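You operate a simulated robot arm through the tools that you are given. There is no shell and no other tool. Be economical: measure what you need, move in short steps, check, and stop when the job is done.

You are at the controls of a simulated robot arm. One attempt, no reset.

Task
Open the drawer marked empties, take the blue clip and leave it in the inside of the drawer marked empties, then shut the empties.

It is judged by the outcome, as a careful person would: the job done as asked, and still so three seconds after it is handed in. It fails if anything else is knocked over, pushed out of place, dropped, spilled or broken.

Robot
A 7-joint arm with a two-finger parallel gripper, fixed in place. Base frame: the origin is at the foot of the arm, x ahead of it, y to its left, z up. Units: mm, degrees, N and s.
With the tool pointing down near the work surface it reaches from about 300 to 700 mm from the base axis. Its first joint turns from -66.0 to 66.0 degrees. Payload 1.57 kg.
Tool frame: the origin (TCP) lies between the finger pads and is the grasp point; the fingertips stand 30 mm ahead of it; z points along the fingers, y is the line along which they close. Largest opening 110 mm; finger width 24, thickness 12; the body of the gripper, 48 by 112 mm, starts 78 mm behind the TCP.
Orientation is told as [roll, pitch, yaw] about the base's x, y, z axes, in that order, counted from this pose: with the fingers straight down and closing along the base's y, the tool's x points along the base's -x, its y along +y and its z along -z.

Tools
- The arm moves only by the tool apply_moves. Its argument "moves" is a list of rows, each a list of 5 numbers: the finger opening in mm, from 0 to 110, then the shift along the base's x, y, z in mm, then the turn about the base's z in degrees. In form: [[claw, tx, ty, tz, spin], ...]. A call has 1 to 20 rows; each row is the pose to reach, as a shift and turn from the pose commanded when the call began. A row lasts 0.2 s, in which the tool goes at most 50 mm and 8.6 degrees; a call with a longer step from one row to the next is refused whole, and so is a gripper value outside its range. Where a pose cannot be reached the arm comes as near as it can. A force on the tool above 40 N (or 10 N above the force at the start of the call, whichever is more), or a blocked arm, ends the call early, and 0.2 s more pass. Each finger travels about 108 mm/s and halts on what it meets, pressing with about 20 N; the grip force reading is that of the motor and also rises with nothing between the fingers. The clock runs only during rows and for 0.2 s after the last one: add rows that repeat a pose to give the fingers time. The reply holds the time, the measured pose of the TCP, the force on the tool along the base axes, the opening and the grip force, in the units named above and with some noise.
- Cameras (640 x 400 px; columns grow to the right, rows downward): "scene" is fixed at [174, -409.5, 1390.9]; the picture's right is [0.62, -0.78, 0.00], its down [-0.53, -0.42, -0.73] and it looks along [0.57, 0.46, -0.68] (base axes); focal length 309 px, centre (320, 200). "wrist" rides on the gripper at [-36, 0, -80] in the tool frame; the picture's right is [0.00, -1.00, 0.00], its down [0.97, 0.00, -0.24] and it looks along [0.24, 0.00, 0.97] (tool axes); focal length 218 px, centre (320, 200).
- snapshot(camera): a new picture of that camera. The clock stands still meanwhile.
- probe_pixels(camera, pixels): there is no depth. For up to 12 entries [column, row, z] of the newest picture of that camera ("zoom" is the newest enlarged one), the place [x, y] in the base frame at which the ray of that pixel passes the height z, good to about 2 mm. The clock stands still meanwhile.
- zoom(camera, box): a new picture of the part [left, top, right, bottom] of that camera's present view, enlarged. The clock stands still meanwhile.
- finish_job(): hands the job in; it is judged then, once.

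Go step by step. Measure first, check grasps and placings, and put right what went wrong. The budget is 60 turns and 20 pictures, counting those below and the enlarged ones. Unless the task says otherwise, let go and move clear before handing in, and close with one line.

The tools are called as a command line: name --pt "numbers of a row" for each row, then --argument value for the rest, lists and objects as JSON in quotes. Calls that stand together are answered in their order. apply_moves: Moves the arm, as the interface text tells. Its arguments: {"type":"object","properties":{"moves":{"type":"array","items":{"type":"array","items":{"type":"number"}}}},"required":["moves"]} The other tools are called the same way: snapshot (camera) takes a picture; probe_pixels (camera, pixels) gives the place at which the rays of pixels pass given heights; zoom (camera, box) takes an enlarged picture of a part of a camera's view; finish_job () hands the job in.

At the start:

```text
t: 0.0
ee_pos: [487.1, 17.6, 1011.6]
tool_rot: [-0.1, 0.0, 0.0]
contact_force: [-1.3, -0.4, 0.4]
opening: 110.1
grip_force: 0.1
```

scene: 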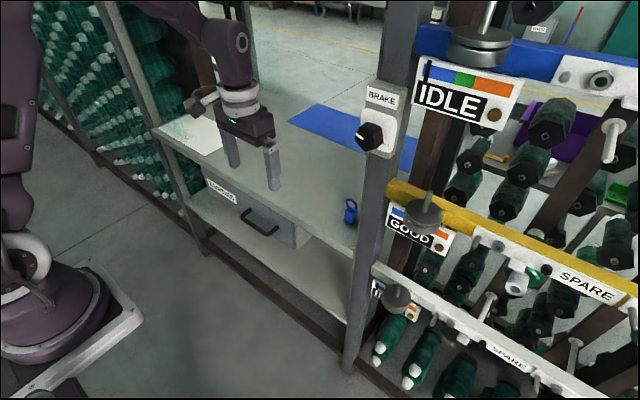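
wrist: 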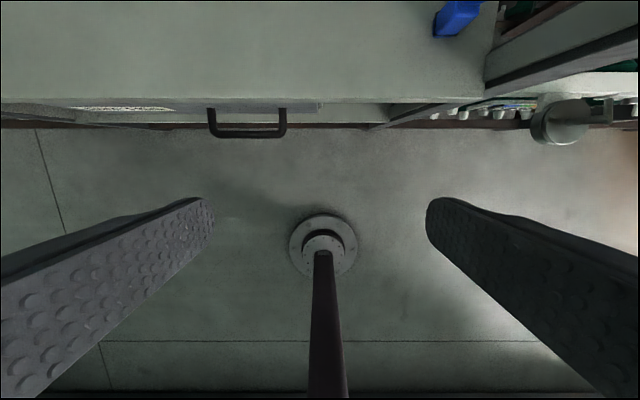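

The scene shows a drawer with its label near (222,190) and a handle near (260,222), and a blue clip near (350,210). I'll zoom in on both before moving.

zoom --camera "scene" --box '[180, 120, 400, 260]'

probe_pixels --camera "wrist" --pixels '[[210, 108, 740], [285, 108, 740], [212, 135, 740], [285, 135, 740], [455, 37, 800], [455, 5, 800], [320, 100, 800], [150, 100, 800], [495, 90, 800]]'

```text
2.86 times, centred on (290, 190) of scene
```

zoom: 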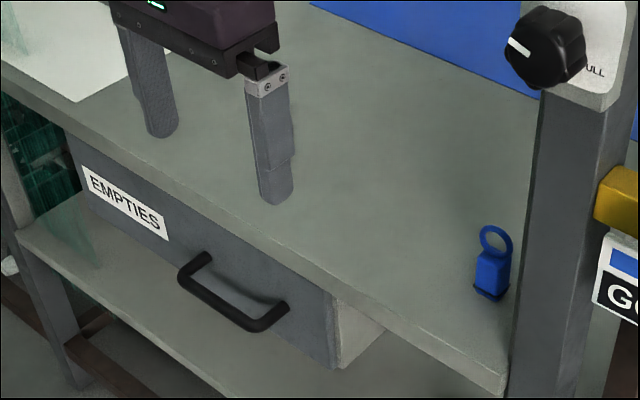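

```text
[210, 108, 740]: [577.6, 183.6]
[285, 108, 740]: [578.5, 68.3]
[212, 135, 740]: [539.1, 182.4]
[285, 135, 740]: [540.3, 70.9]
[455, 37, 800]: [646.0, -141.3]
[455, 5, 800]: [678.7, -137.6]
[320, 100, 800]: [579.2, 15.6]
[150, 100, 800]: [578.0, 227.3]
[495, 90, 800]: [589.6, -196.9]
```

Reading both views together, I'll triangulate the heights of the handle and the clip.

probe_pixels --camera "zoom" --pixels '[[183, 273, 720], [183, 273, 740], [183, 273, 760], [255, 328, 720], [255, 328, 740], [255, 328, 760], [490, 297, 800], [492, 255, 830], [495, 228, 850], [335, 367, 700], [335, 295, 770], [505, 390, 800]]'

probe_pixels --camera "wrist" --pixels '[[209, 135, 720], [209, 135, 760], [286, 135, 720], [286, 135, 760], [322, 105, 760], [436, 36, 800], [457, 36, 800], [436, 15, 830], [478, 8, 830], [320, 105, 700]]'

zoom --camera "wrist" --box '[180, 0, 520, 150]'

```text
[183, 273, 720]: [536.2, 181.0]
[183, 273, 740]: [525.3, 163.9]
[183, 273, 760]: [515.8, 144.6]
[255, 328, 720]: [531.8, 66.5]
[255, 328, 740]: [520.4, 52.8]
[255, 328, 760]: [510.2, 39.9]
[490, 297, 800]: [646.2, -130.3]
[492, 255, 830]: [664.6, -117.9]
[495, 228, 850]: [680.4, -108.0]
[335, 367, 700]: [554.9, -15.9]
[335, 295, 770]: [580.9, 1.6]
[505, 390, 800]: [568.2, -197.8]
```

```text
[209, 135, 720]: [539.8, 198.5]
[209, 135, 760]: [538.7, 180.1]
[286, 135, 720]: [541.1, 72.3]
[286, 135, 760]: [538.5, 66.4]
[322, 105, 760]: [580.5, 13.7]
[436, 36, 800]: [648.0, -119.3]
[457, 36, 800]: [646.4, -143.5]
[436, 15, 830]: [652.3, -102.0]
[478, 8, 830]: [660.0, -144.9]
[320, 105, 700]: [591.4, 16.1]
```

```text
1.88 times, centred on (350, 75) of wrist
```

zoom: 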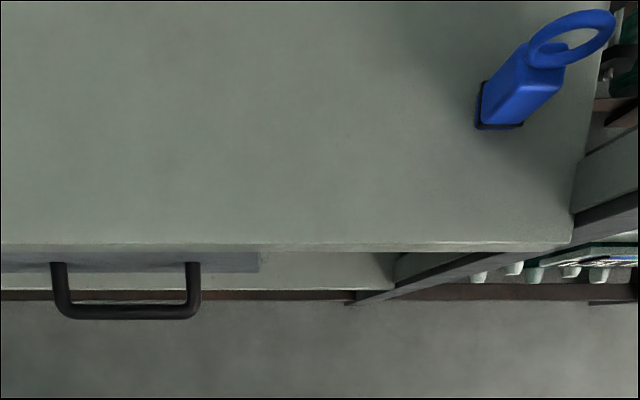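

The handle bar lies at about x 540, z 710, y 70–190, and the table edge is at x≈579. The clip stands at about (650,-130). I'll turn the tool 90° so one finger can hook behind the bar, and move above the handle.

apply_moves --pt "90 3 10 0 8.2" --pt "90 6 20 0 16.4" --pt "90 9 30 0 24.6" --pt "90 12 40 0 32.8" --pt "90 15 50 0 41" --pt "90 18 60 0 49.2" --pt "90 20 70 -20 57.4" --pt "90 22 80 -40 65.6" --pt "90 24 90 -60 73.8" --pt "90 26 100 -80 82" --pt "90 28 111 -100 90" --pt "90 28 111 -120 90" --pt "90 28 111 -120 90"

snapshot --camera "wrist"

```text
t: 2.8
ee_pos: [515.1, 128.5, 893.5]
tool_rot: [0.0, 0.0, 90.1]
contact_force: [0.0, -0.3, 0.1]
opening: 90.0
grip_force: 0.1
```

```text
15 pictures are left
```

wrist: 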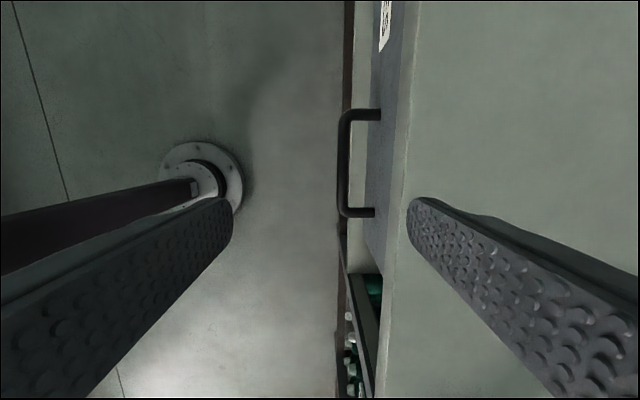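

The bar is at columns 337–350, rows 108–217, with the face at about column 370–385 and the table edge at about column 400. I'll probe these for exact places.

probe_pixels --camera "wrist" --pixels '[[337, 160, 710], [350, 160, 710], [337, 109, 710], [337, 217, 710], [366, 217, 710], [380, 115, 710], [403, 160, 800], [390, 160, 760], [365, 240, 700], [382, 272, 700], [337, 160, 725], [350, 160, 725]]'

zoom --camera "wrist" --box '[310, 80, 470, 280]'

```text
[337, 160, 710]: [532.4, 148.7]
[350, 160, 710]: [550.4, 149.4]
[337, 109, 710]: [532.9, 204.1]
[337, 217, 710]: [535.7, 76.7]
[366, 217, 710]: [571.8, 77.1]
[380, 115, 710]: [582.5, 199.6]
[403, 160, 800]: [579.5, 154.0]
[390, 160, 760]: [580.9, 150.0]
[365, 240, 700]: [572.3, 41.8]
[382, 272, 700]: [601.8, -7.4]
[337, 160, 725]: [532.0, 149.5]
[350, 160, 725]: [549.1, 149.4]
```

```text
2.00 times, centred on (390, 180) of wrist
```

zoom: 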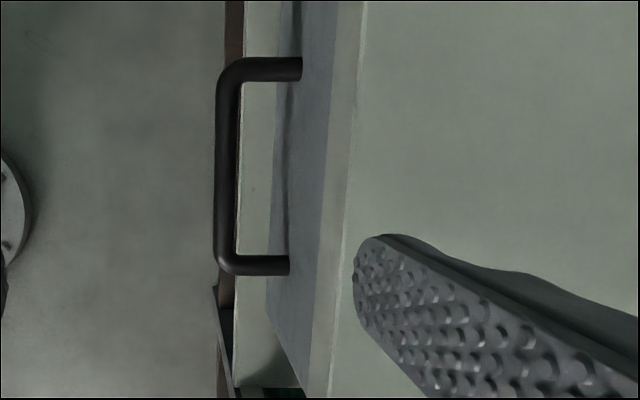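

The bar spans x 534–548, centred near y 138 and z≈706. The gap up to the table edge at 579 fits the 12 mm finger at x 559–571. I'll descend slowly into the gap.

apply_moves --pt "90 -1 10 -20 0" --pt "90 -1 10 -50 0" --pt "90 -1 10 -80 0" --pt "90 -1 10 -105 0" --pt "90 -1 10 -125 0" --pt "90 -1 10 -140 0" --pt "90 -1 10 -155 0" --pt "90 -1 10 -165 0" --pt "90 -1 10 -173 0" --pt "90 -1 10 -173 0"

snapshot --camera "scene"

```text
t: 5.0
ee_pos: [513.8, 137.8, 719.4]
tool_rot: [0.0, 0.0, 90.0]
contact_force: [0.6, -0.3, -0.6]
opening: 90.1
grip_force: 0.0
```

```text
13 pictures are left
```

scene: 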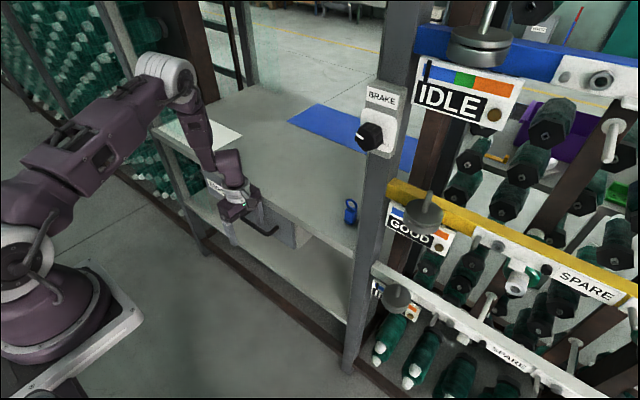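

The finger went into the gap without contact (force about 0) and the tool is at z 719. I'll pull straight back along -x.

apply_moves --pt "90 -10 0 0 0" --pt "90 -20 0 0 0" --pt "90 -30 0 0 0" --pt "90 -40 0 0 0" --pt "90 -50 0 0 0" --pt "90 -60 0 0 0" --pt "90 -70 0 0 0" --pt "90 -80 0 0 0" --pt "90 -80 0 0 0"

snapshot --camera "scene"

```text
t: 7.0
ee_pos: [433.6, 136.6, 718.5]
tool_rot: [-0.1, 0.0, 90.0]
contact_force: [1.4, -0.2, 0.9]
opening: 90.9
grip_force: 1.0
```

```text
12 pictures are left
```

scene: 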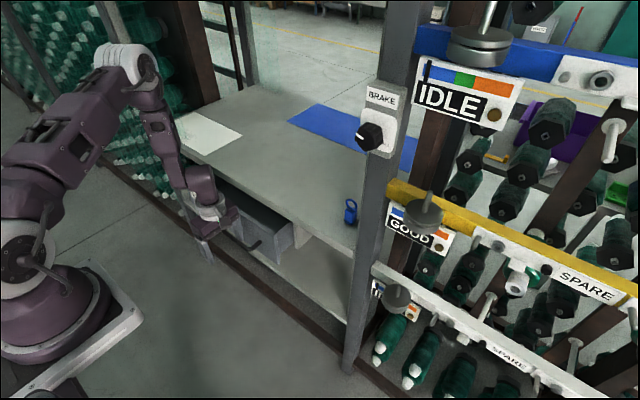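

The drawer is following; the front has come out about 70 mm. I'll pull it about 80 mm more.

apply_moves --pt "90 -10 0 0 0" --pt "90 -20 0 0 0" --pt "90 -30 0 0 0" --pt "90 -40 0 0 0" --pt "90 -50 0 0 0" --pt "90 -60 0 0 0" --pt "90 -70 0 0 0" --pt "90 -80 0 0 0" --pt "90 -80 0 0 0"

snapshot --camera "scene"

```text
t: 9.0
ee_pos: [354.0, 136.9, 719.2]
tool_rot: [0.0, 0.1, 90.0]
contact_force: [0.9, -0.5, 1.2]
opening: 90.6
grip_force: 0.2
```

```text
11 pictures are left
```

scene: 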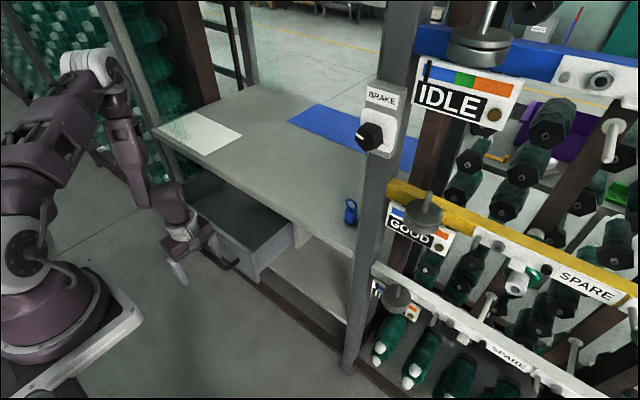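

The drawer is open about 150 mm and empty inside. I'll free the finger from the bar, lift, and travel to above the clip.

apply_moves --pt "90 6 0 0 0" --pt "90 6 0 20 0" --pt "90 6 0 50 0" --pt "90 6 0 90 0" --pt "90 6 0 130 0" --pt "90 6 0 170 0" --pt "90 6 0 210 0" --pt "90 30 -30 230 0" --pt "90 60 -60 230 0" --pt "90 90 -90 230 0" --pt "90 120 -120 230 0" --pt "90 150 -150 230 0" --pt "90 180 -180 230 0" --pt "90 210 -210 230 0" --pt "90 240 -235 230 0" --pt "90 265 -255 230 0" --pt "90 285 -260 230 0" --pt "90 285 -260 230 0"

snapshot --camera "wrist"

```text
t: 12.2
ee_pos: [590.6, -84.5, 950.1]
tool_rot: [0.3, -0.8, 90.1]
contact_force: [3.7, 12.8, 0.6]
opening: 89.9
grip_force: 0.1
stopped in row 16: the force on the tool passed its limit (the readings are from after the stop); the commanded pose is now the measured one
```

```text
10 pictures are left
```

wrist: 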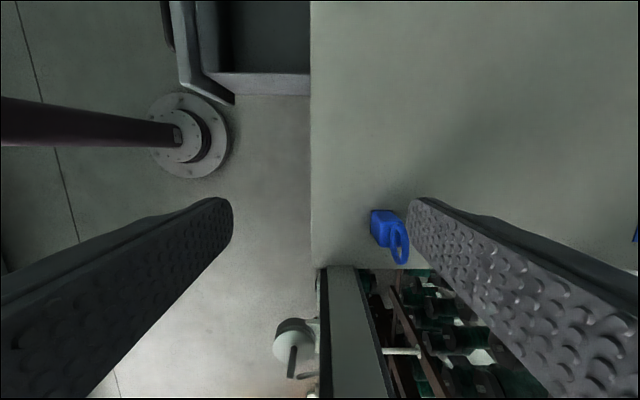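

The call stopped with a +y force of 13 N, so something on the -y side was touched. I'll look at where before moving on.

zoom --camera "scene" --box '[220, 20, 460, 250]'

```text
1.74 times, centred on (340, 135) of scene
```

zoom: 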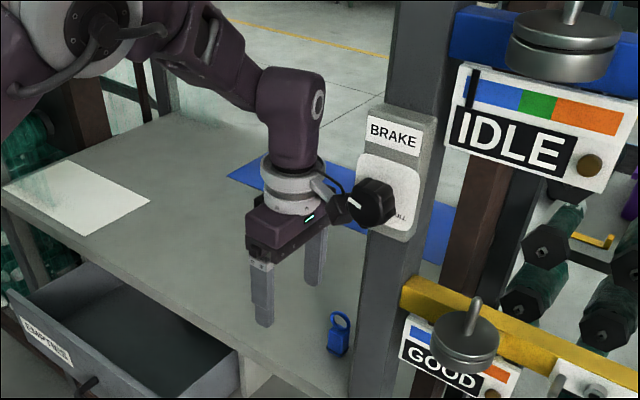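

The wrist flange connector, on the -y side at this spin, met the brake knob near zoom pixel (370,200), at about (550,-205,1135). I'll back off and turn the tool to -90°, which puts the connector on the far side from the post.

apply_moves --pt "90 -10 20 0 0" --pt "90 -25 50 0 0" --pt "90 -40 85 0 0" --pt "90 -40 115 0 0" --pt "90 -40 115 0 -8.5" --pt "90 -40 115 0 -17" --pt "90 -40 115 0 -25.5" --pt "90 -40 115 0 -34" --pt "90 -40 115 0 -42.5" --pt "90 -40 115 0 -51" --pt "90 -40 115 0 -59.5" --pt "90 -40 115 0 -68" --pt "90 -40 115 0 -76.5" --pt "90 -40 115 0 -85" --pt "90 -40 115 0 -90" --pt "90 -40 115 0 -90"

zoom --camera "scene" --box '[300, 60, 460, 250]'

```text
t: 15.6
ee_pos: [549.8, 28.1, 949.2]
tool_rot: [0.3, -0.7, -0.3]
contact_force: [0.8, -0.3, -0.6]
opening: 90.0
grip_force: 0.0
```

```text
2.11 times, centred on (380, 155) of scene
```

zoom: 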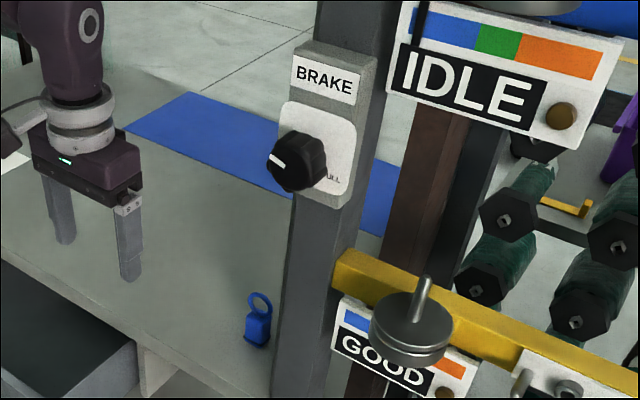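

The knob pointer still looks as it did at the start (mark up-left at (278,160)), so nothing has changed there. I'll finish the turn to -90° and approach, keeping away from the post.

apply_moves --pt "90 0 0 0 -8.5" --pt "90 0 0 0 -17" --pt "90 0 0 0 -25.5" --pt "90 0 0 0 -34" --pt "90 0 0 0 -42.5" --pt "90 0 0 0 -51" --pt "90 0 0 0 -59.5" --pt "90 0 0 0 -68" --pt "90 10 -10 0 -76.5" --pt "90 25 -25 0 -85" --pt "90 40 -40 0 -89.5" --pt "90 60 -65 0 -89.5" --pt "90 80 -90 0 -89.5" --pt "90 90 -110 0 -89.5" --pt "90 90 -110 0 -89.5"

snapshot --camera "wrist"

```text
t: 18.8
ee_pos: [640.2, -81.8, 950.0]
tool_rot: [0.3, -0.7, -89.6]
contact_force: [0.0, -0.3, -0.5]
opening: 89.9
grip_force: 0.0
```

```text
7 pictures are left
```

wrist: 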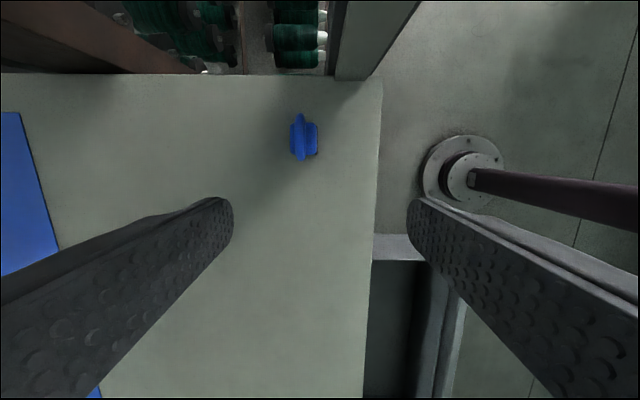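

The clip is at columns 290–319, rows 113–160, with its ring edge-on along y, so closing along x suits it. I'll probe it and the post and table edges.

probe_pixels --camera "wrist" --pixels '[[318, 125, 800], [318, 155, 800], [291, 125, 840], [318, 125, 840], [291, 150, 840], [305, 158, 800], [301, 115, 860], [335, 78, 800], [382, 78, 800], [150, 75, 800], [335, 50, 900]]'

zoom --camera "wrist" --box '[240, 80, 380, 180]'

```text
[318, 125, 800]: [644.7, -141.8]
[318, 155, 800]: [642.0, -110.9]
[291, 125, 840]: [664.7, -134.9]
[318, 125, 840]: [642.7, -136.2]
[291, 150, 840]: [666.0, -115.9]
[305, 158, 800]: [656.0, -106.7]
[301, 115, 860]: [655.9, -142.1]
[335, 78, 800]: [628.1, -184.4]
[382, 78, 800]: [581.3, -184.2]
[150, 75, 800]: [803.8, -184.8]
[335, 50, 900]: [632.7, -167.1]
```

```text
4.00 times, centred on (310, 130) of wrist
```

zoom: 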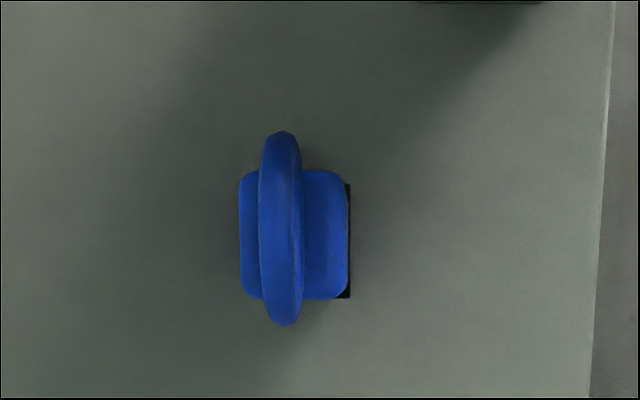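

The clip body is centred near (655,-126) and is about 24 mm wide in x. The post's inner face is at y≈-184, which leaves clearance. I'll move over the clip and descend with a 60 mm opening.

apply_moves --pt "60 8 -15 0 0" --pt "60 14 -30 0 0" --pt "60 14 -44 0 0" --pt "60 14 -44 -25 0" --pt "60 14 -44 -50 0" --pt "60 14 -44 -75 0" --pt "60 14 -44 -95 0" --pt "60 14 -44 -108 0" --pt "60 14 -44 -114 0" --pt "60 14 -44 -114 0"

snapshot --camera "wrist"

```text
t: 21.0
ee_pos: [653.7, -126.5, 834.6]
tool_rot: [0.3, -0.7, -89.6]
contact_force: [-0.6, 0.3, 0.5]
opening: 59.9
grip_force: 0.1
```

```text
5 pictures are left
```

wrist: 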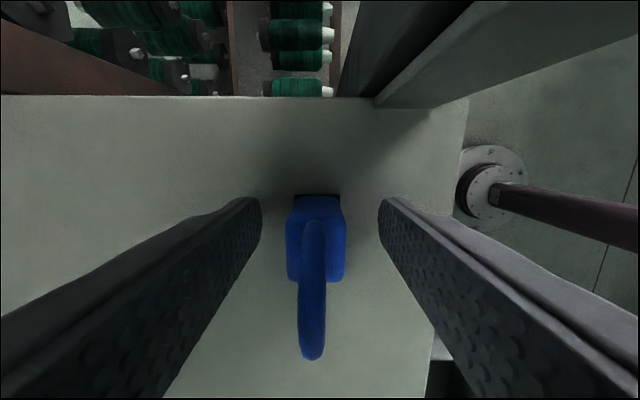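

The clip stands centred between the fingers (columns 287–346). I'll close on it and lift a little.

apply_moves --pt "35 0 0 0 0" --pt "10 0 0 0 0" --pt "10 0 0 0 0" --pt "10 0 0 0 0" --pt "10 0 0 10 0" --pt "10 0 0 25 0" --pt "10 0 0 40 0" --pt "10 0 0 40 0"

```text
t: 22.8
ee_pos: [654.0, -124.8, 875.0]
tool_rot: [0.3, -0.7, -89.6]
contact_force: [0.3, -0.2, 0.0]
opening: 21.4
grip_force: 19.7
```

The clip is held (opening 21.4 mm, grip 20 N). I'll carry it away from the post first, then over to the open drawer.

apply_moves --pt "10 0 20 15 0" --pt "10 0 50 25 0" --pt "10 -10 80 25 0" --pt "10 -30 110 25 0" --pt "10 -55 140 25 0" --pt "10 -80 170 25 0" --pt "10 -105 200 25 0" --pt "10 -125 225 25 0" --pt "10 -140 245 25 0" --pt "10 -149 255 25 0" --pt "10 -149 255 25 0"

snapshot --camera "wrist"

```text
t: 25.2
ee_pos: [504.3, 128.4, 900.7]
tool_rot: [0.3, -0.6, -89.6]
contact_force: [0.3, 0.5, -0.6]
opening: 21.2
grip_force: 20.0
```

```text
4 pictures are left
```

wrist: 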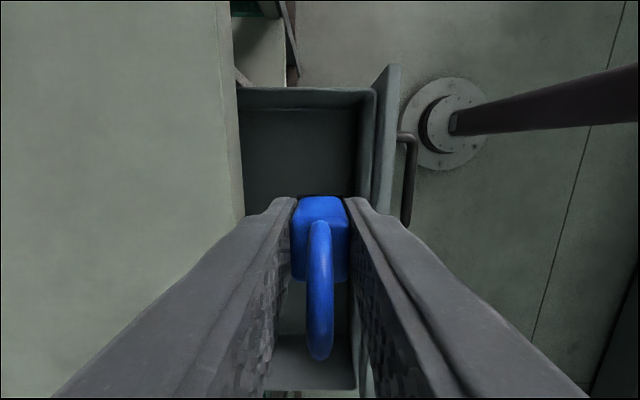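

The clip is still upright in the grip and sits over the open drawer. I'll probe the drawer's walls at rim and floor heights.

probe_pixels --camera "wrist" --pixels '[[375, 100, 760], [400, 65, 765], [376, 200, 765], [240, 88, 760], [300, 88, 760], [357, 110, 670], [357, 110, 650], [300, 108, 670], [300, 340, 670], [355, 388, 760], [240, 200, 800]]'

```text
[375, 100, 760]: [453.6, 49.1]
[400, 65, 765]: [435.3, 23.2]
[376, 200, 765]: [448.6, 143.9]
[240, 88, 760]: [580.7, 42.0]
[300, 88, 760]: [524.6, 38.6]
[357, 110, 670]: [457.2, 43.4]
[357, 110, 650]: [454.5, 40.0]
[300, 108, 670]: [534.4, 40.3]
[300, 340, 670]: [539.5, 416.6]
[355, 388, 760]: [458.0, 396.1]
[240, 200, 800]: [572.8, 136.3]
```

The interior runs from x≈453 to the table edge at 573. I'll lower the clip into the middle at x≈508, first to z 715.

apply_moves --pt "10 4 0 -30 0" --pt "10 4 0 -65 0" --pt "10 4 0 -100 0" --pt "10 4 0 -130 0" --pt "10 4 0 -155 0" --pt "10 4 0 -170 0" --pt "10 4 0 -180 0" --pt "10 4 0 -185 0" --pt "10 4 0 -185 0"

```text
t: 27.2
ee_pos: [509.9, 129.8, 715.2]
tool_rot: [0.2, -0.7, -89.6]
contact_force: [-0.1, 0.1, -0.2]
opening: 21.2
grip_force: 20.1
```

No contact yet, so I'll inch down and watch the force.

apply_moves --pt "10 -1 0 -3 0" --pt "10 -1 0 -5 0" --pt "10 -1 0 -7 0" --pt "10 -1 0 -9 0" --pt "10 -1 0 -9 0"

zoom --camera "scene" --box '[160, 130, 320, 290]'

```text
t: 28.4
ee_pos: [508.1, 128.8, 706.9]
tool_rot: [0.3, -0.7, -89.5]
contact_force: [0.1, 0.1, -0.7]
opening: 21.0
grip_force: 19.7
```

```text
2.50 times, centred on (240, 210) of scene
```

zoom: 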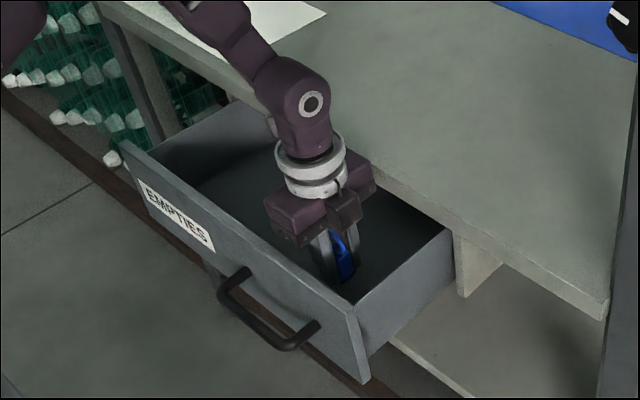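

There is still no contact at z 707, and the clip is well inside the drawer. I'll shift x by +3 for rim clearance and keep inching down.

apply_moves --pt "10 3 0 -1 0" --pt "10 3 0 -3 0" --pt "10 3 0 -5 0" --pt "10 3 0 -7 0" --pt "10 3 0 -9 0" --pt "10 3 0 -9 0"

```text
t: 29.8
ee_pos: [510.8, 129.0, 697.5]
tool_rot: [0.3, -0.7, -89.6]
contact_force: [-0.2, 0.0, 0.5]
opening: 21.1
grip_force: 20.3
```

apply_moves --pt "10 0 0 -2 0" --pt "10 0 0 -4 0" --pt "10 0 0 -6 0" --pt "10 0 0 -6 0"

```text
t: 30.8
ee_pos: [511.5, 130.3, 692.0]
tool_rot: [0.3, -0.7, -89.4]
contact_force: [0.3, -0.6, -0.1]
opening: 21.0
grip_force: 19.6
```

Still free at z 692, so I'll go a few mm more.

apply_moves --pt "10 1 0 -2 0" --pt "10 1 0 -4 0" --pt "10 1 0 -6 0" --pt "10 1 0 -6 0"

```text
t: 31.8
ee_pos: [511.8, 129.7, 685.5]
tool_rot: [0.6, -0.6, -89.5]
contact_force: [0.9, 0.4, 16.2]
opening: 21.0
grip_force: 19.6
```

A 16 N vertical force means the clip has reached the drawer floor at z≈652. I'll ease up 1 mm, open gently, then rise clear.

apply_moves --pt "15 0 0 1 0" --pt "24 0 0 1 0" --pt "32 0 0 1 0" --pt "45 0 0 1 0" --pt "50 0 0 1 0" --pt "50 0 0 10 0" --pt "50 0 0 30 0" --pt "50 0 0 60 0" --pt "50 0 0 100 0" --pt "50 0 0 145 0" --pt "50 0 0 190 0" --pt "50 0 0 220 0" --pt "50 0 0 220 0"

snapshot --camera "wrist"

```text
t: 34.6
ee_pos: [513.0, 130.1, 905.9]
tool_rot: [0.3, -0.7, -89.6]
contact_force: [-0.3, -0.3, 1.1]
opening: 50.0
grip_force: 0.1
```

```text
2 pictures are left
```

wrist: 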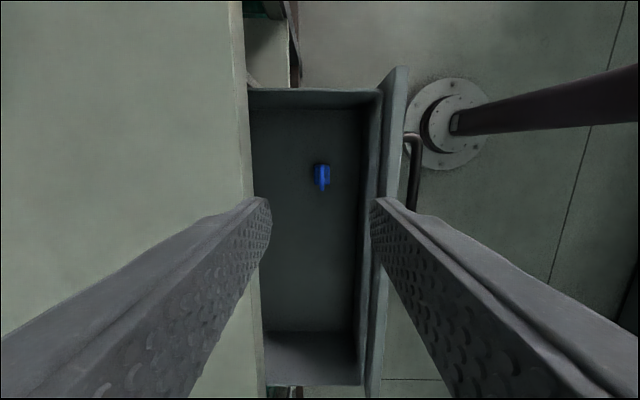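

The clip stands upright on the drawer floor at (322,176), below the rim. I'll probe the handle's outer edge before pushing it shut.

probe_pixels --camera "wrist" --pixels '[[424, 160, 706], [410, 160, 706], [322, 164, 660], [250, 140, 800]]'

apply_moves --pt "40 -30 2 0 0" --pt "40 -70 4 0 0" --pt "40 -110 6 0 0" --pt "40 -145 8 0 0" --pt "40 -170 8 0 0" --pt "40 -178 8 0 0" --pt "40 -178 8 0 0"

```text
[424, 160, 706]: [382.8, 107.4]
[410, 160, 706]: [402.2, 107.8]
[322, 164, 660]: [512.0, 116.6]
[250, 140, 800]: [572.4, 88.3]
```

```text
t: 36.2
ee_pos: [334.1, 138.1, 904.9]
tool_rot: [0.4, -0.7, -89.7]
contact_force: [-0.2, -0.4, -0.3]
opening: 39.8
grip_force: 0.0
```

The handle's outer edge is at x≈383 and my leading finger face is at x≈366, so it is clear. I'll descend in front of the handle.

apply_moves --pt "40 0 0 -35 0" --pt "40 0 0 -75 0" --pt "40 0 0 -115 0" --pt "40 0 0 -145 0" --pt "40 0 0 -170 0" --pt "40 0 0 -188 0" --pt "40 0 0 -188 0"

```text
t: 37.8
ee_pos: [334.6, 137.9, 717.0]
tool_rot: [0.2, -0.7, -89.6]
contact_force: [0.1, 0.3, -0.2]
opening: 40.0
grip_force: 0.0
```

Now I'll push the drawer in gently along +x.

apply_moves --pt "40 6 0 0 0" --pt "40 12 0 0 0" --pt "40 16 0 0 0" --pt "40 20 0 0 0" --pt "40 25 0 0 0" --pt "40 31 0 0 0" --pt "40 38 0 0 0" --pt "40 46 0 0 0" --pt "40 54 0 0 0" --pt "40 62 0 0 0" --pt "40 70 0 0 0" --pt "40 78 0 0 0" --pt "40 86 0 0 0" --pt "40 94 0 0 0" --pt "40 102 0 0 0" --pt "40 110 0 0 0" --pt "40 117 0 0 0" --pt "40 123 0 0 0" --pt "40 128 0 0 0" --pt "40 131 0 0 0"

```text
t: 42.0
ee_pos: [465.2, 136.9, 716.6]
tool_rot: [0.2, -0.7, -89.7]
contact_force: [-0.5, -0.7, 1.2]
opening: 38.9
grip_force: 0.0
```

apply_moves --pt "40 5 0 0 0" --pt "40 10 0 0 0" --pt "40 15 0 0 0" --pt "40 20 0 0 0" --pt "40 25 0 0 0" --pt "40 29 0 0 0" --pt "40 32 0 0 0" --pt "40 35 0 0 0" --pt "40 37 0 0 0" --pt "40 39 0 0 0" --pt "40 41 0 0 0" --pt "40 43 0 0 0" --pt "40 43 0 0 0"

```text
t: 44.8
ee_pos: [507.1, 138.5, 717.3]
tool_rot: [0.2, -0.7, -89.6]
contact_force: [-7.4, 1.2, 4.4]
opening: 33.6
grip_force: 0.1
```

The -7 N resistance and the squeezed fingers (33.6 mm) show the drawer is at its stop, with the bar at x≈535 as at the start. I'll back off, lift clear and check.

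apply_moves --pt "40 -10 0 0 0" --pt "40 -30 0 0 0" --pt "40 -60 0 0 0" --pt "40 -80 0 20 0" --pt "40 -90 0 60 0" --pt "40 -90 0 105 0" --pt "40 -90 0 150 0" --pt "40 -90 0 195 0" --pt "40 -90 0 230 0" --pt "40 -90 0 230 0"

snapshot --camera "scene"

```text
t: 47.0
ee_pos: [418.5, 137.7, 947.5]
tool_rot: [0.3, -0.8, -89.7]
contact_force: [0.5, -0.4, -0.7]
opening: 40.2
grip_force: 0.1
```

```text
1 pictures are left
```

scene: 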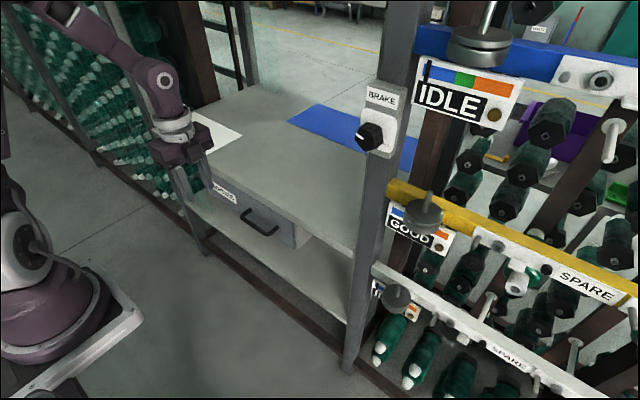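

The handle is back at (260,222), as at the start, and the table is clear of the clip. I'll use the last picture to check the drawer front and the knob.

zoom --camera "scene" --box '[180, 120, 400, 260]'

```text
2.86 times, centred on (290, 190) of scene
```

zoom: 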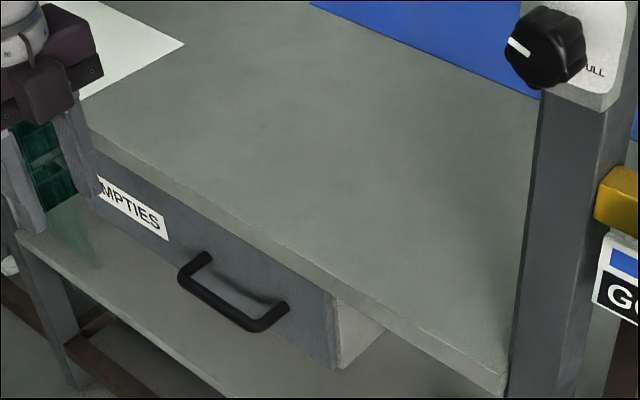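

The drawer front, handle (182–288, 255–330) and knob pointer (520,47) match the first zoom exactly, and the gripper is empty and clear. I'm handing the job in.

finish_job

```text
The job is handed in.
```

The blue clip is standing inside the empties drawer and the drawer is shut. On the way to the clip the arm bumped the brake knob once, but the knob's pointer looks the same as at the start.
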